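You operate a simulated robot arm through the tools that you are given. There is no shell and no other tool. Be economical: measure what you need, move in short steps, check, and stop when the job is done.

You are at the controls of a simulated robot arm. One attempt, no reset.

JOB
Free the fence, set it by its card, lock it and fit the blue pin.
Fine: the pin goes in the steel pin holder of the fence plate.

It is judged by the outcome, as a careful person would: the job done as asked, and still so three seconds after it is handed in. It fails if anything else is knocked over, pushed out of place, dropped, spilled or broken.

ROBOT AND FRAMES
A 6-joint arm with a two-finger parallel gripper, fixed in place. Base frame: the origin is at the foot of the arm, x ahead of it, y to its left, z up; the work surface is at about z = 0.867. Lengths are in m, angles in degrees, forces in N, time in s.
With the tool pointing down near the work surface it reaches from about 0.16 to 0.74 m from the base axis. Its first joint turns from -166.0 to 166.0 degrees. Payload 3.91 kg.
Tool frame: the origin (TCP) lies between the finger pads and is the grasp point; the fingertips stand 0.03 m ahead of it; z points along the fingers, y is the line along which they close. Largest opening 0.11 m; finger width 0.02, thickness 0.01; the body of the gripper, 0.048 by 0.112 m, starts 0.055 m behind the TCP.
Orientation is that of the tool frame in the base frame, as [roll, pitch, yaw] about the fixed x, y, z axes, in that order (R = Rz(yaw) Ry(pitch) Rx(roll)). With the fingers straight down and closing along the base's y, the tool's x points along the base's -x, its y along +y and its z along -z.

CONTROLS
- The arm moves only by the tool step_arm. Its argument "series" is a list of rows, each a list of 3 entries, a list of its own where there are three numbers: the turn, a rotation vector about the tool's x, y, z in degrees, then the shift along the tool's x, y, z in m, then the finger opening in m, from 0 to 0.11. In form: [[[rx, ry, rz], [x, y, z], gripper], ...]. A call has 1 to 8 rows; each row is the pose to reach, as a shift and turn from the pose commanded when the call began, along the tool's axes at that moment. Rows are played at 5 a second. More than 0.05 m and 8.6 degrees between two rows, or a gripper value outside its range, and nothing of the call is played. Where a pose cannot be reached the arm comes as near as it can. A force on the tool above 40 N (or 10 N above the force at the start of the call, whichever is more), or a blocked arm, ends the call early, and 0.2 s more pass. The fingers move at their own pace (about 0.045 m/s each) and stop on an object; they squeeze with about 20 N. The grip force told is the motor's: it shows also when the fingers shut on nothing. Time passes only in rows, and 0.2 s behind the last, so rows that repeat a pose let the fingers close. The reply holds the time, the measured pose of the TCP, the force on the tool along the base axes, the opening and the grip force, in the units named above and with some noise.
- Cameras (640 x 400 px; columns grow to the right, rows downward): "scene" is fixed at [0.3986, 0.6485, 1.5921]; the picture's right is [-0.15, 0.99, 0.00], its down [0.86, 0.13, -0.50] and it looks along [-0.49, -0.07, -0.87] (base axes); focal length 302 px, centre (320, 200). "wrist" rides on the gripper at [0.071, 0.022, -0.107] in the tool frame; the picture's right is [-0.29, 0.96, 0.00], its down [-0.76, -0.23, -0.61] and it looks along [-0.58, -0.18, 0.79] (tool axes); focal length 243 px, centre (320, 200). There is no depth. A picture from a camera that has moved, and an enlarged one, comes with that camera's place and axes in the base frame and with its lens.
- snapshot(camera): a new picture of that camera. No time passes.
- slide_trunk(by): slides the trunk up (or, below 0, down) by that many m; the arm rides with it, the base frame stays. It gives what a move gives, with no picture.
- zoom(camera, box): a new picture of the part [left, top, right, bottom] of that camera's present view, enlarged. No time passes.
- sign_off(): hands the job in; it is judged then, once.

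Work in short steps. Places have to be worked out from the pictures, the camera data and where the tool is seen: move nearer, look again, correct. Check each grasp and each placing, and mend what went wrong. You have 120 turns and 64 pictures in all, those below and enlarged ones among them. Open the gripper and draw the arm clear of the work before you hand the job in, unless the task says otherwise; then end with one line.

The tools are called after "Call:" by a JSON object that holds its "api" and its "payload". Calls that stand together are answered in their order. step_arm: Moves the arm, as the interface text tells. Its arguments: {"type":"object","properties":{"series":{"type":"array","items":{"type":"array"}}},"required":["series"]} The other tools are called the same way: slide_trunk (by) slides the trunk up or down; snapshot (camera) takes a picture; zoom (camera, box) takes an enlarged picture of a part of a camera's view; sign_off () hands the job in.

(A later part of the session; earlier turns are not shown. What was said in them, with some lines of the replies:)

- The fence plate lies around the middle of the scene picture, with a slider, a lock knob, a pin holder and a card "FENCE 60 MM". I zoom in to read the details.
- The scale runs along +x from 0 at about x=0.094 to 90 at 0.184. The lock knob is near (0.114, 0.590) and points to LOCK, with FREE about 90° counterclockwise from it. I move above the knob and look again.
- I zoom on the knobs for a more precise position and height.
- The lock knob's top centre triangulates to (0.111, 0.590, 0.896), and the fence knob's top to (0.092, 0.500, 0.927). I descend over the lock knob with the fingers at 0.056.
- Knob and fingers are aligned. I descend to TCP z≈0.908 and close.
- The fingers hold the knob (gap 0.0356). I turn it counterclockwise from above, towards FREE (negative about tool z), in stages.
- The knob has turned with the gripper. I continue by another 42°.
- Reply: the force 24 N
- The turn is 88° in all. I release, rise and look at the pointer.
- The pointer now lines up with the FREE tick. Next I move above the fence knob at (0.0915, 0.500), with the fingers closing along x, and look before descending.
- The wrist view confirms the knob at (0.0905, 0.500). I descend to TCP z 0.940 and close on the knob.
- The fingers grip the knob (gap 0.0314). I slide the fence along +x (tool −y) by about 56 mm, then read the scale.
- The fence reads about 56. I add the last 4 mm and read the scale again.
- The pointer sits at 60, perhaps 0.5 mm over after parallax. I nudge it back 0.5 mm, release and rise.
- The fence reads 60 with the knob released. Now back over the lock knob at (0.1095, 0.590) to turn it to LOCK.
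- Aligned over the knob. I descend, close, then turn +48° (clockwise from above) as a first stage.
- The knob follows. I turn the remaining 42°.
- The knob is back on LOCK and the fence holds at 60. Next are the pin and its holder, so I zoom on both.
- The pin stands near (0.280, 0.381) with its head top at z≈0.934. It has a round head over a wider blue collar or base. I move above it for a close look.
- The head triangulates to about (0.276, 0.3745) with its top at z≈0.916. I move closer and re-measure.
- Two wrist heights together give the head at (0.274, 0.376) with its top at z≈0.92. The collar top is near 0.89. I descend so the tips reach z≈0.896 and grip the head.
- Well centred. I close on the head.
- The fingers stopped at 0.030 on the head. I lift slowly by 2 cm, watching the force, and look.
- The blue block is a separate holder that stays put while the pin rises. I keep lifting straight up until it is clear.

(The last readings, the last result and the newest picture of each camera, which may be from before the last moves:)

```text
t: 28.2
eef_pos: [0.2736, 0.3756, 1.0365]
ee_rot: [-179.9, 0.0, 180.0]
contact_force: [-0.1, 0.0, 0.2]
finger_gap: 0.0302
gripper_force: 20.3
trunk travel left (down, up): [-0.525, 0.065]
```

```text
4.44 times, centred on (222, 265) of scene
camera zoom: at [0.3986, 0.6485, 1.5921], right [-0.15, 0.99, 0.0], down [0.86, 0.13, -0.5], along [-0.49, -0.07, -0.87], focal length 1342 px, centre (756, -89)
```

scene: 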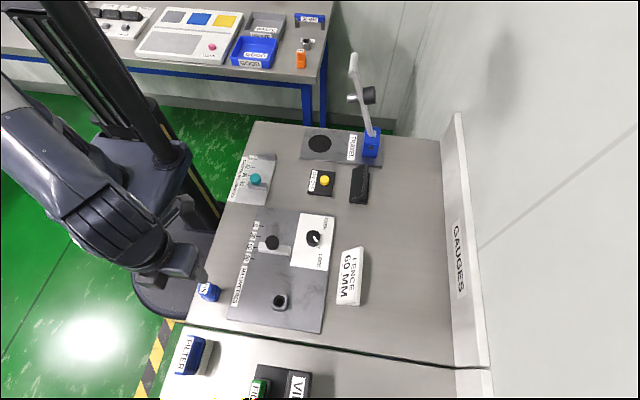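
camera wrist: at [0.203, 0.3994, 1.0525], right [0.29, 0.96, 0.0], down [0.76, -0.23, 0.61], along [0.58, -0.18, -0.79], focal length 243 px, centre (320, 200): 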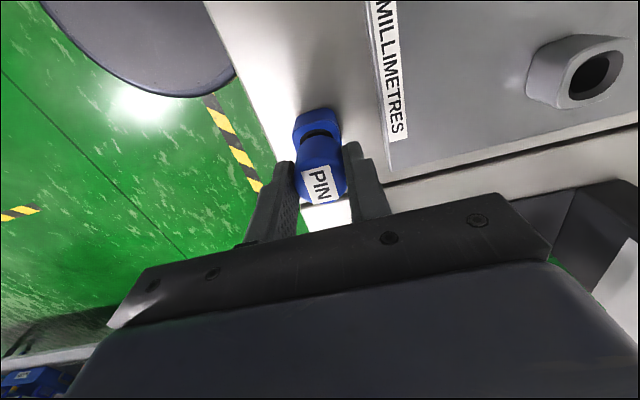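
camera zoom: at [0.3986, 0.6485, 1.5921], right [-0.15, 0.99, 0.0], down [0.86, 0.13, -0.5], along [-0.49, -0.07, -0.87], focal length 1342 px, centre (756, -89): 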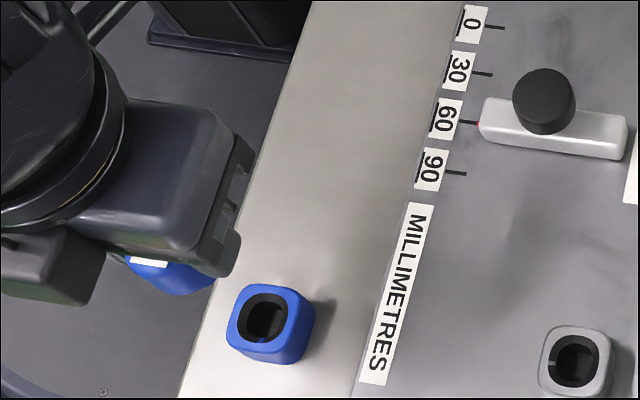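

Both holders carry a key mark in the hole: blue at about +x, steel at about −y. The pin probably has to be turned to match, so I zoom on both to measure the angles.

Call:
{"api": "zoom", "payload": {"camera": "scene", "box": [196, 280, 228, 300]}}

Call:
{"api": "zoom", "payload": {"camera": "scene", "box": [264, 290, 296, 310]}}

Call:
{"api": "zoom", "payload": {"camera": "wrist", "box": [292, 80, 348, 115]}}

```text
16.00 times, centred on (212, 290) of scene
camera zoom: at [0.3986, 0.6485, 1.5921], right [-0.15, 0.99, 0.0], down [0.86, 0.13, -0.5], along [-0.49, -0.07, -0.87], focal length 4833 px, centre (2048, -1240)
```

zoom: 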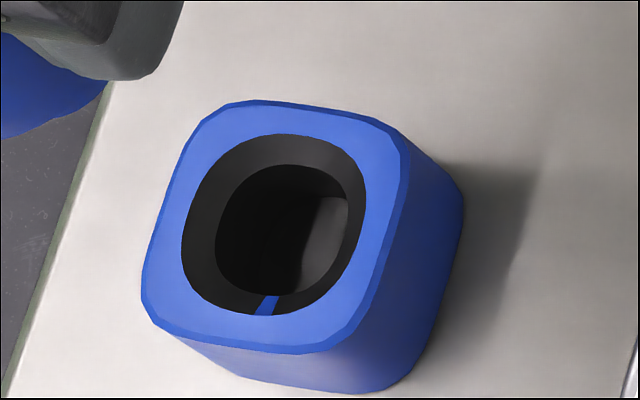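

```text
16.00 times, centred on (280, 300) of scene
camera zoom: at [0.3986, 0.6485, 1.5921], right [-0.15, 0.99, 0.0], down [0.86, 0.13, -0.5], along [-0.49, -0.07, -0.87], focal length 4833 px, centre (960, -1400)
```

zoom: 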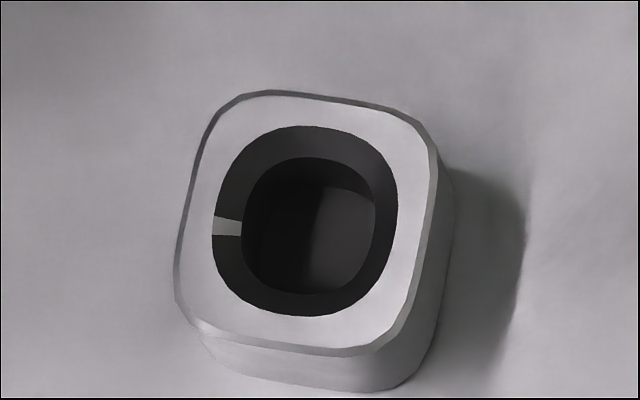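

```text
11.43 times, centred on (320, 98) of wrist
camera zoom: at [0.2026, 0.3985, 1.1429], right [0.29, 0.96, 0.0], down [0.76, -0.23, 0.61], along [0.58, -0.18, -0.79], focal length 2773 px, centre (320, 1371)
```

zoom: 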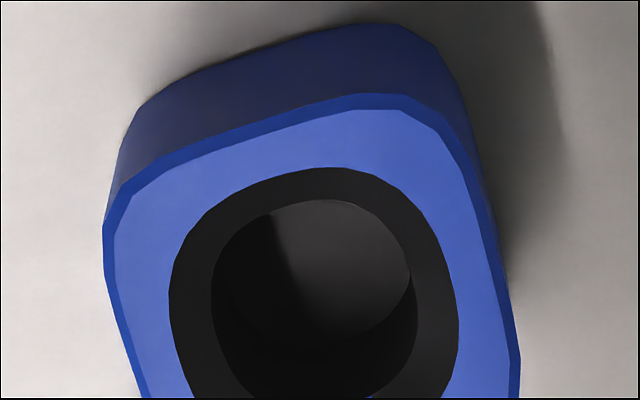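

The key marks lie at about +13° (blue) and −78° (steel), so the pin must turn −90° (clockwise from above). I carry it over the steel holder at about (0.274, 0.541) while turning it.

Call:
{"api": "step_arm", "payload": {"series": [[[0, 0, 8], [0, 0.0206, 0], 0.02], [[0, 0, 16], [0, 0.0412, 0], 0.02], [[0, 0, 24], [0, 0.0618, 0], 0.02], [[0, 0, 32], [0, 0.0824, 0], 0.02], [[0, 0, 40], [0, 0.103, 0], 0.02], [[0, 0, 48], [0, 0.1236, 0], 0.02], [[0, 0, 56], [0, 0.1442, 0], 0.02], [[0, 0, 64], [0, 0.165, 0], 0.02]]}}

Call:
{"api": "step_arm", "payload": {"series": [[[0, 0, 8], [0, 0, 0], 0.02], [[0, 0, 16], [0, 0, 0], 0.02], [[0, 0, 24], [0, 0, 0], 0.02], [[0, 0, 26], [0, 0, 0], 0.02], [[0, 0, 26], [0, 0, 0], 0.02]]}}

Call:
{"api": "snapshot", "payload": {"camera": "wrist"}}

Call:
{"api": "snapshot", "payload": {"camera": "scene"}}

```text
t: 30.0
eef_pos: [0.2737, 0.5426, 1.0362]
ee_rot: [179.9, 0.0, 116.0]
contact_force: [0.8, -0.2, 0.7]
finger_gap: 0.03
gripper_force: 20.1
trunk travel left (down, up): [-0.525, 0.065]
```

```text
t: 31.2
eef_pos: [0.2748, 0.5416, 1.0363]
ee_rot: [-180.0, -0.2, 89.9]
contact_force: [-0.3, 0.0, -0.4]
finger_gap: 0.0301
gripper_force: 19.8
trunk travel left (down, up): [-0.525, 0.065]
```

```text
18 pictures are left
camera wrist: at [0.296, 0.6138, 1.1426], right [0.96, -0.29, 0.0], down [-0.23, -0.76, 0.61], along [-0.18, -0.58, -0.79], focal length 243 px, centre (320, 200)
```

wrist: 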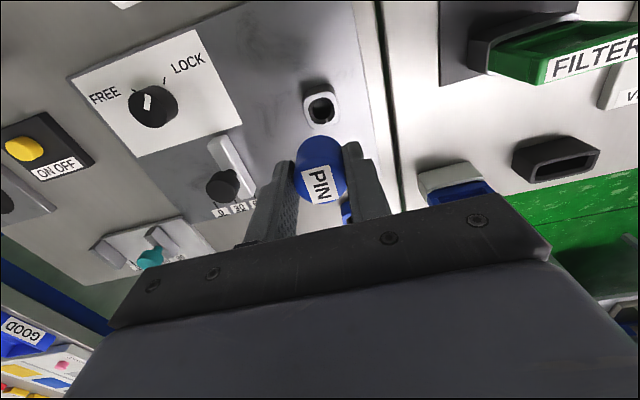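

```text
17 pictures are left
```

scene: 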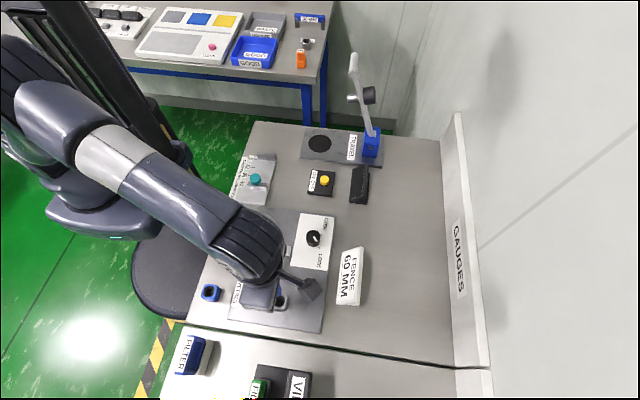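

Turning worked. The steel hole should now appear where the blue hole did in the same wrist view, apart from the plate height. I zoom on the same box to compare.

Call:
{"api": "zoom", "payload": {"camera": "wrist", "box": [240, 60, 400, 160]}}

```text
4.00 times, centred on (320, 110) of wrist
camera zoom: at [0.296, 0.6138, 1.1426], right [0.96, -0.29, 0.0], down [-0.23, -0.76, 0.61], along [-0.18, -0.58, -0.79], focal length 970 px, centre (320, 560)
```

zoom: 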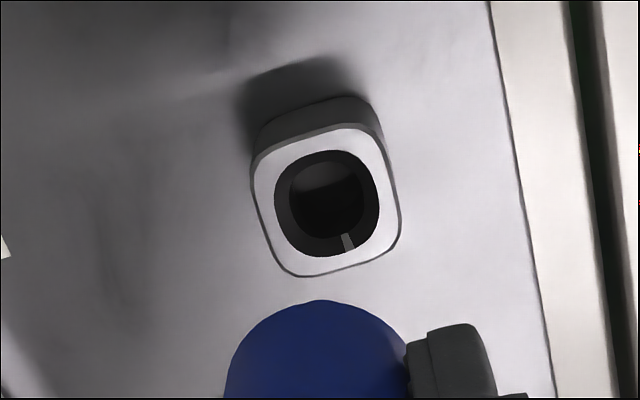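

The key mark sits at the same angle as it did in the blue holder. The hole is about 2 mm off to the camera's right, and the rim is about 1 cm higher. I correct by +2.2 mm in x and −0.6 mm in y, and go down to z≈0.976.

Call:
{"api": "step_arm", "payload": {"series": [[[0, 0, 0], [-0.0006, 0.0022, 0.02], 0.02], [[0, 0, 0], [-0.0006, 0.0022, 0.04], 0.02], [[0, 0, 0], [-0.0006, 0.0022, 0.06], 0.02], [[0, 0, 0], [-0.0006, 0.0022, 0.06], 0.02]]}}

Call:
{"api": "zoom", "payload": {"camera": "wrist", "box": [240, 80, 400, 180]}}

Call:
{"api": "zoom", "payload": {"camera": "scene", "box": [230, 260, 326, 320]}}

```text
t: 32.2
eef_pos: [0.2752, 0.5407, 0.9752]
ee_rot: [-180.0, 0.0, 89.9]
contact_force: [-0.1, 0.2, -0.6]
finger_gap: 0.03
gripper_force: 20.0
trunk travel left (down, up): [-0.525, 0.065]
```

```text
4.00 times, centred on (320, 130) of wrist
camera zoom: at [0.2975, 0.6129, 1.0819], right [0.96, -0.29, 0.0], down [-0.23, -0.76, 0.61], along [-0.18, -0.58, -0.79], focal length 970 px, centre (320, 480)
```

zoom: 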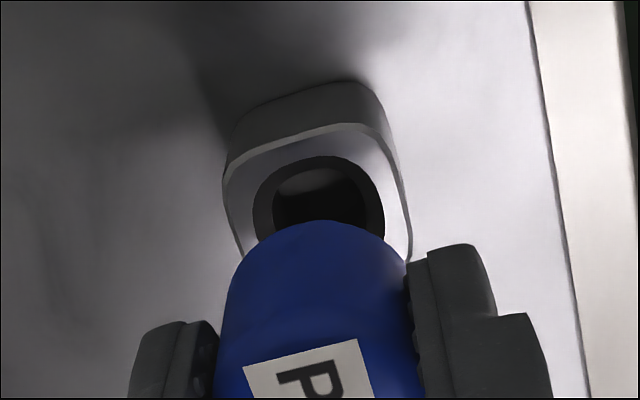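

```text
6.67 times, centred on (278, 290) of scene
camera zoom: at [0.3986, 0.6485, 1.5921], right [-0.15, 0.99, 0.0], down [0.86, 0.13, -0.5], along [-0.49, -0.07, -0.87], focal length 2014 px, centre (600, -400)
```

zoom: 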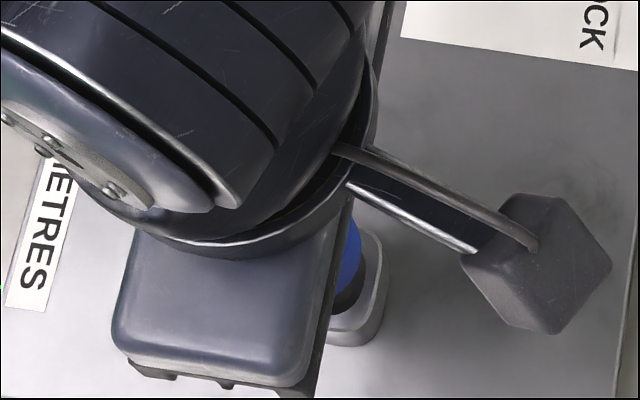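

The hole is centred in the camera's column. I descend gently in small steps and watch the force.

Call:
{"api": "step_arm", "payload": {"series": [[[0, 0, 0], [0, 0, 0.005], 0.02], [[0, 0, 0], [0, 0, 0.01], 0.02], [[0, 0, 0], [0, 0, 0.014], 0.02], [[0, 0, 0], [0, 0, 0.017], 0.02], [[0, 0, 0], [0, 0, 0.02], 0.02]]}}

```text
t: 33.4
eef_pos: [0.2753, 0.5408, 0.9561]
ee_rot: [-180.0, -0.1, 89.9]
contact_force: [0.0, -1.2, 0.2]
finger_gap: 0.0303
gripper_force: 20.1
trunk travel left (down, up): [-0.525, 0.065]
```

Call:
{"api": "zoom", "payload": {"camera": "wrist", "box": [240, 80, 400, 180]}}

Call:
{"api": "zoom", "payload": {"camera": "scene", "box": [262, 280, 310, 310]}}

```text
4.00 times, centred on (320, 130) of wrist
camera zoom: at [0.2978, 0.6132, 1.0619], right [0.96, -0.29, 0.0], down [-0.23, -0.76, 0.61], along [-0.18, -0.58, -0.79], focal length 970 px, centre (320, 480)
```

zoom: 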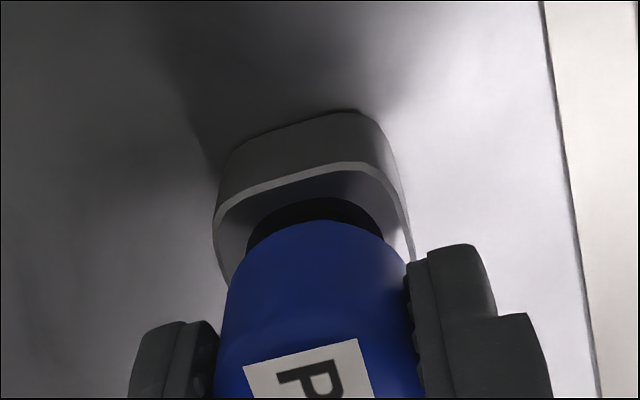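

```text
13.33 times, centred on (286, 295) of scene
camera zoom: at [0.3986, 0.6485, 1.5921], right [-0.15, 0.99, 0.0], down [0.86, 0.13, -0.5], along [-0.49, -0.07, -0.87], focal length 4027 px, centre (773, -1067)
```

zoom: 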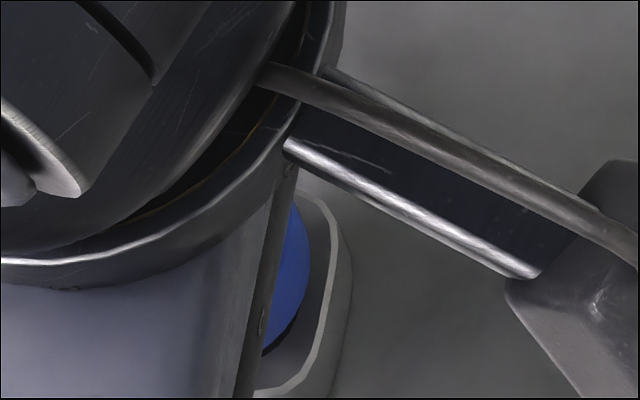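

No contact yet and the pin looks concentric. I continue down in 2–3 mm steps.

Call:
{"api": "step_arm", "payload": {"series": [[[0, 0, 0], [0, 0, 0.003], 0.02], [[0, 0, 0], [0, 0, 0.006], 0.02], [[0, 0, 0], [0, 0, 0.009], 0.02], [[0, 0, 0], [0, 0, 0.012], 0.02], [[0, 0, 0], [0, 0, 0.014], 0.02], [[0, 0, 0], [0, 0, 0.014], 0.02]]}}

```text
t: 34.8
eef_pos: [0.2761, 0.5414, 0.9417]
ee_rot: [180.0, 0.0, 90.1]
contact_force: [0.4, -0.3, -0.9]
finger_gap: 0.0301
gripper_force: 20.0
trunk travel left (down, up): [-0.525, 0.065]
```

Still free, so the shank is entering. I go on in 1–2 mm steps until it seats.

Call:
{"api": "step_arm", "payload": {"series": [[[0, 0, 0], [0, 0, 0.002], 0.02], [[0, 0, 0], [0, 0, 0.004], 0.02], [[0, 0, 0], [0, 0, 0.005], 0.02], [[0, 0, 0], [0, 0, 0.006], 0.02], [[0, 0, 0], [0, 0, 0.006], 0.02]]}}

Call:
{"api": "zoom", "payload": {"camera": "wrist", "box": [240, 80, 400, 180]}}

```text
t: 36.0
eef_pos: [0.2756, 0.542, 0.9376]
ee_rot: [179.9, -0.2, 90.0]
contact_force: [-0.6, 0.3, 16.4]
finger_gap: 0.0299
gripper_force: 19.6
trunk travel left (down, up): [-0.525, 0.065]
```

```text
4.00 times, centred on (320, 130) of wrist
camera zoom: at [0.2976, 0.6129, 1.0446], right [0.96, -0.29, 0.0], down [-0.23, -0.76, 0.61], along [-0.18, -0.58, -0.8], focal length 970 px, centre (320, 480)
```

zoom: 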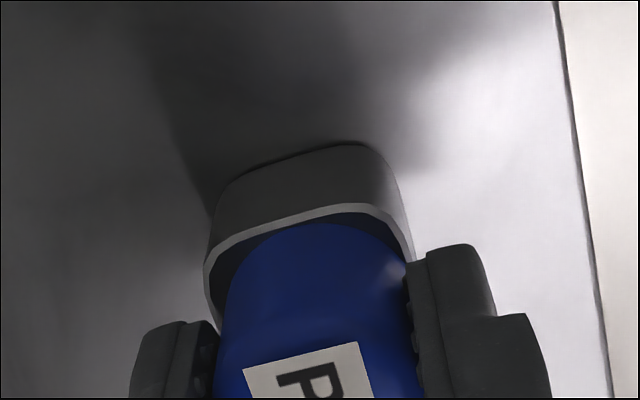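

Contact with 16 N at z≈0.9376, about where the head should meet the rim. I open the fingers and rise to check the seating.

Call:
{"api": "step_arm", "payload": {"series": [[[0, 0, 0], [0, 0, -0.001], 0.02], [[0, 0, 0], [0, 0, -0.001], 0.05], [[0, 0, 0], [0, 0, -0.001], 0.056], [[0, 0, 0], [0, 0, -0.001], 0.056], [[0, 0, 0], [0, 0, -0.03], 0.056], [[0, 0, 0], [0, 0, -0.07], 0.056], [[0, 0, 0], [0, 0, -0.1], 0.056]]}}

Call:
{"api": "zoom", "payload": {"camera": "wrist", "box": [240, 60, 400, 160]}}

```text
t: 37.6
eef_pos: [0.2764, 0.5405, 1.035]
ee_rot: [-180.0, 0.0, 90.0]
contact_force: [-0.4, 0.3, 0.3]
finger_gap: 0.0562
gripper_force: 0.0
trunk travel left (down, up): [-0.525, 0.065]
```

```text
4.00 times, centred on (320, 110) of wrist
camera zoom: at [0.2981, 0.6125, 1.1425], right [0.96, -0.29, 0.0], down [-0.23, -0.76, 0.61], along [-0.18, -0.58, -0.79], focal length 970 px, centre (320, 560)
```

zoom: 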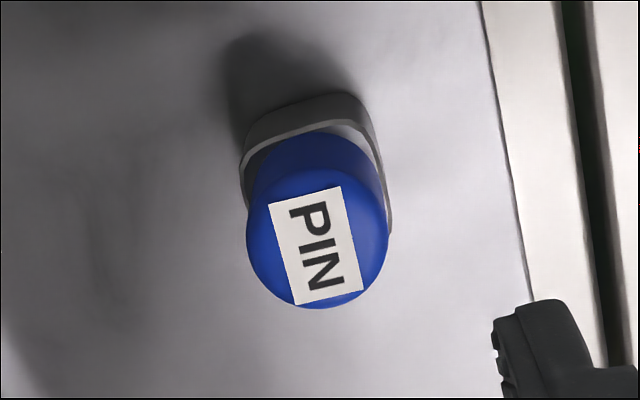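

The pin stands in the holder. I draw the arm clear and check from the scene camera.

Call:
{"api": "step_arm", "payload": {"series": [[[0, 0, 0], [0, 0, -0.045], 0.056], [[0, 0, 0], [-0.03, -0.02, -0.075], 0.056], [[0, 0, 0], [-0.06, -0.05, -0.1], 0.056], [[0, 0, 0], [-0.09, -0.08, -0.12], 0.056], [[0, 0, 0], [-0.12, -0.11, -0.13], 0.056], [[0, 0, 0], [-0.15, -0.14, -0.13], 0.056], [[0, 0, 0], [-0.18, -0.16, -0.13], 0.056]]}}

Call:
{"api": "zoom", "payload": {"camera": "scene", "box": [256, 275, 304, 305]}}

Call:
{"api": "snapshot", "payload": {"camera": "scene"}}

```text
t: 39.2
eef_pos: [0.1174, 0.3609, 1.1669]
ee_rot: [180.0, 0.1, 89.9]
contact_force: [0.4, 0.2, -0.4]
finger_gap: 0.0559
gripper_force: 0.0
trunk travel left (down, up): [-0.525, 0.065]
```

```text
13.33 times, centred on (280, 290) of scene
camera zoom: at [0.3986, 0.6485, 1.5921], right [-0.15, 0.99, 0.0], down [0.86, 0.13, -0.5], along [-0.49, -0.07, -0.87], focal length 4027 px, centre (853, -1000)
```

zoom: 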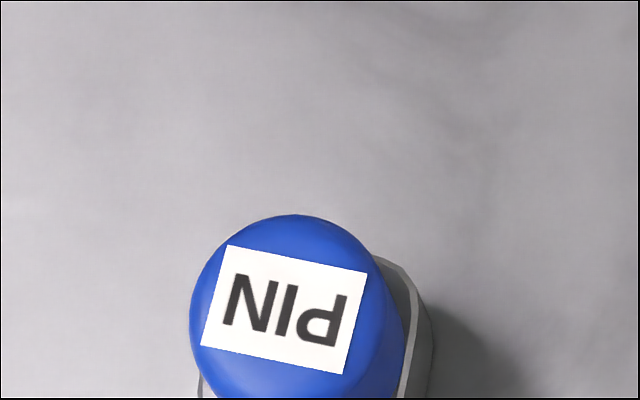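

```text
8 pictures are left
```

scene: 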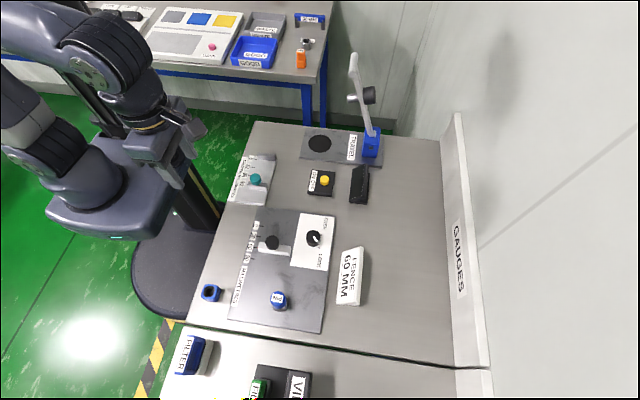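

The pin is upright. I zoom once more on the pin, to compare its seating with how it sat in the blue holder, and on the fence settings.

Call:
{"api": "zoom", "payload": {"camera": "scene", "box": [258, 284, 306, 314]}}

Call:
{"api": "zoom", "payload": {"camera": "scene", "box": [220, 200, 348, 280]}}

```text
13.33 times, centred on (282, 299) of scene
camera zoom: at [0.3986, 0.6485, 1.5921], right [-0.15, 0.99, 0.0], down [0.86, 0.13, -0.5], along [-0.49, -0.07, -0.87], focal length 4027 px, centre (827, -1120)
```

zoom: 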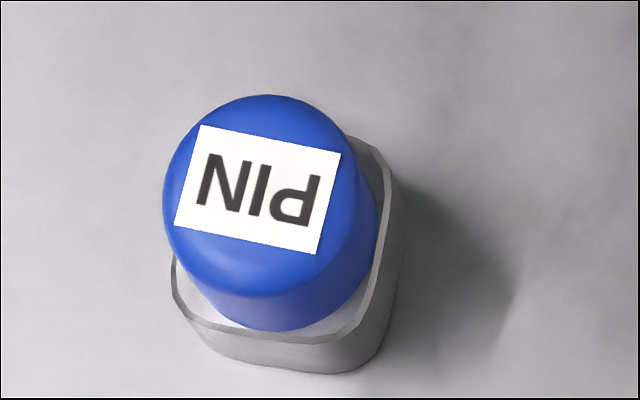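

```text
5.00 times, centred on (284, 240) of scene
camera zoom: at [0.3986, 0.6485, 1.5921], right [-0.15, 0.99, 0.0], down [0.86, 0.13, -0.5], along [-0.49, -0.07, -0.87], focal length 1510 px, centre (500, 0)
```

zoom: 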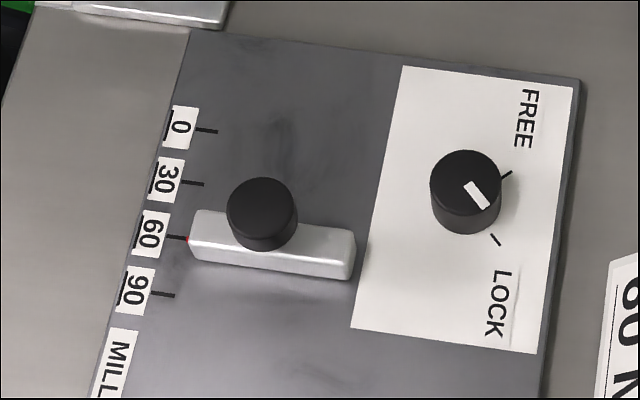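

The head rests flat on the steel rim with no shank showing. The fence reads 60, the knob is on LOCK, and the arm is clear with the gripper open. I hand the job in.

Call:
{"api": "sign_off", "payload": {}}

```text
The job is handed in.
```

The fence was freed, set to 60 mm by its card and locked, and the blue pin is seated in the steel pin holder; nothing else looked disturbed in the last pictures.
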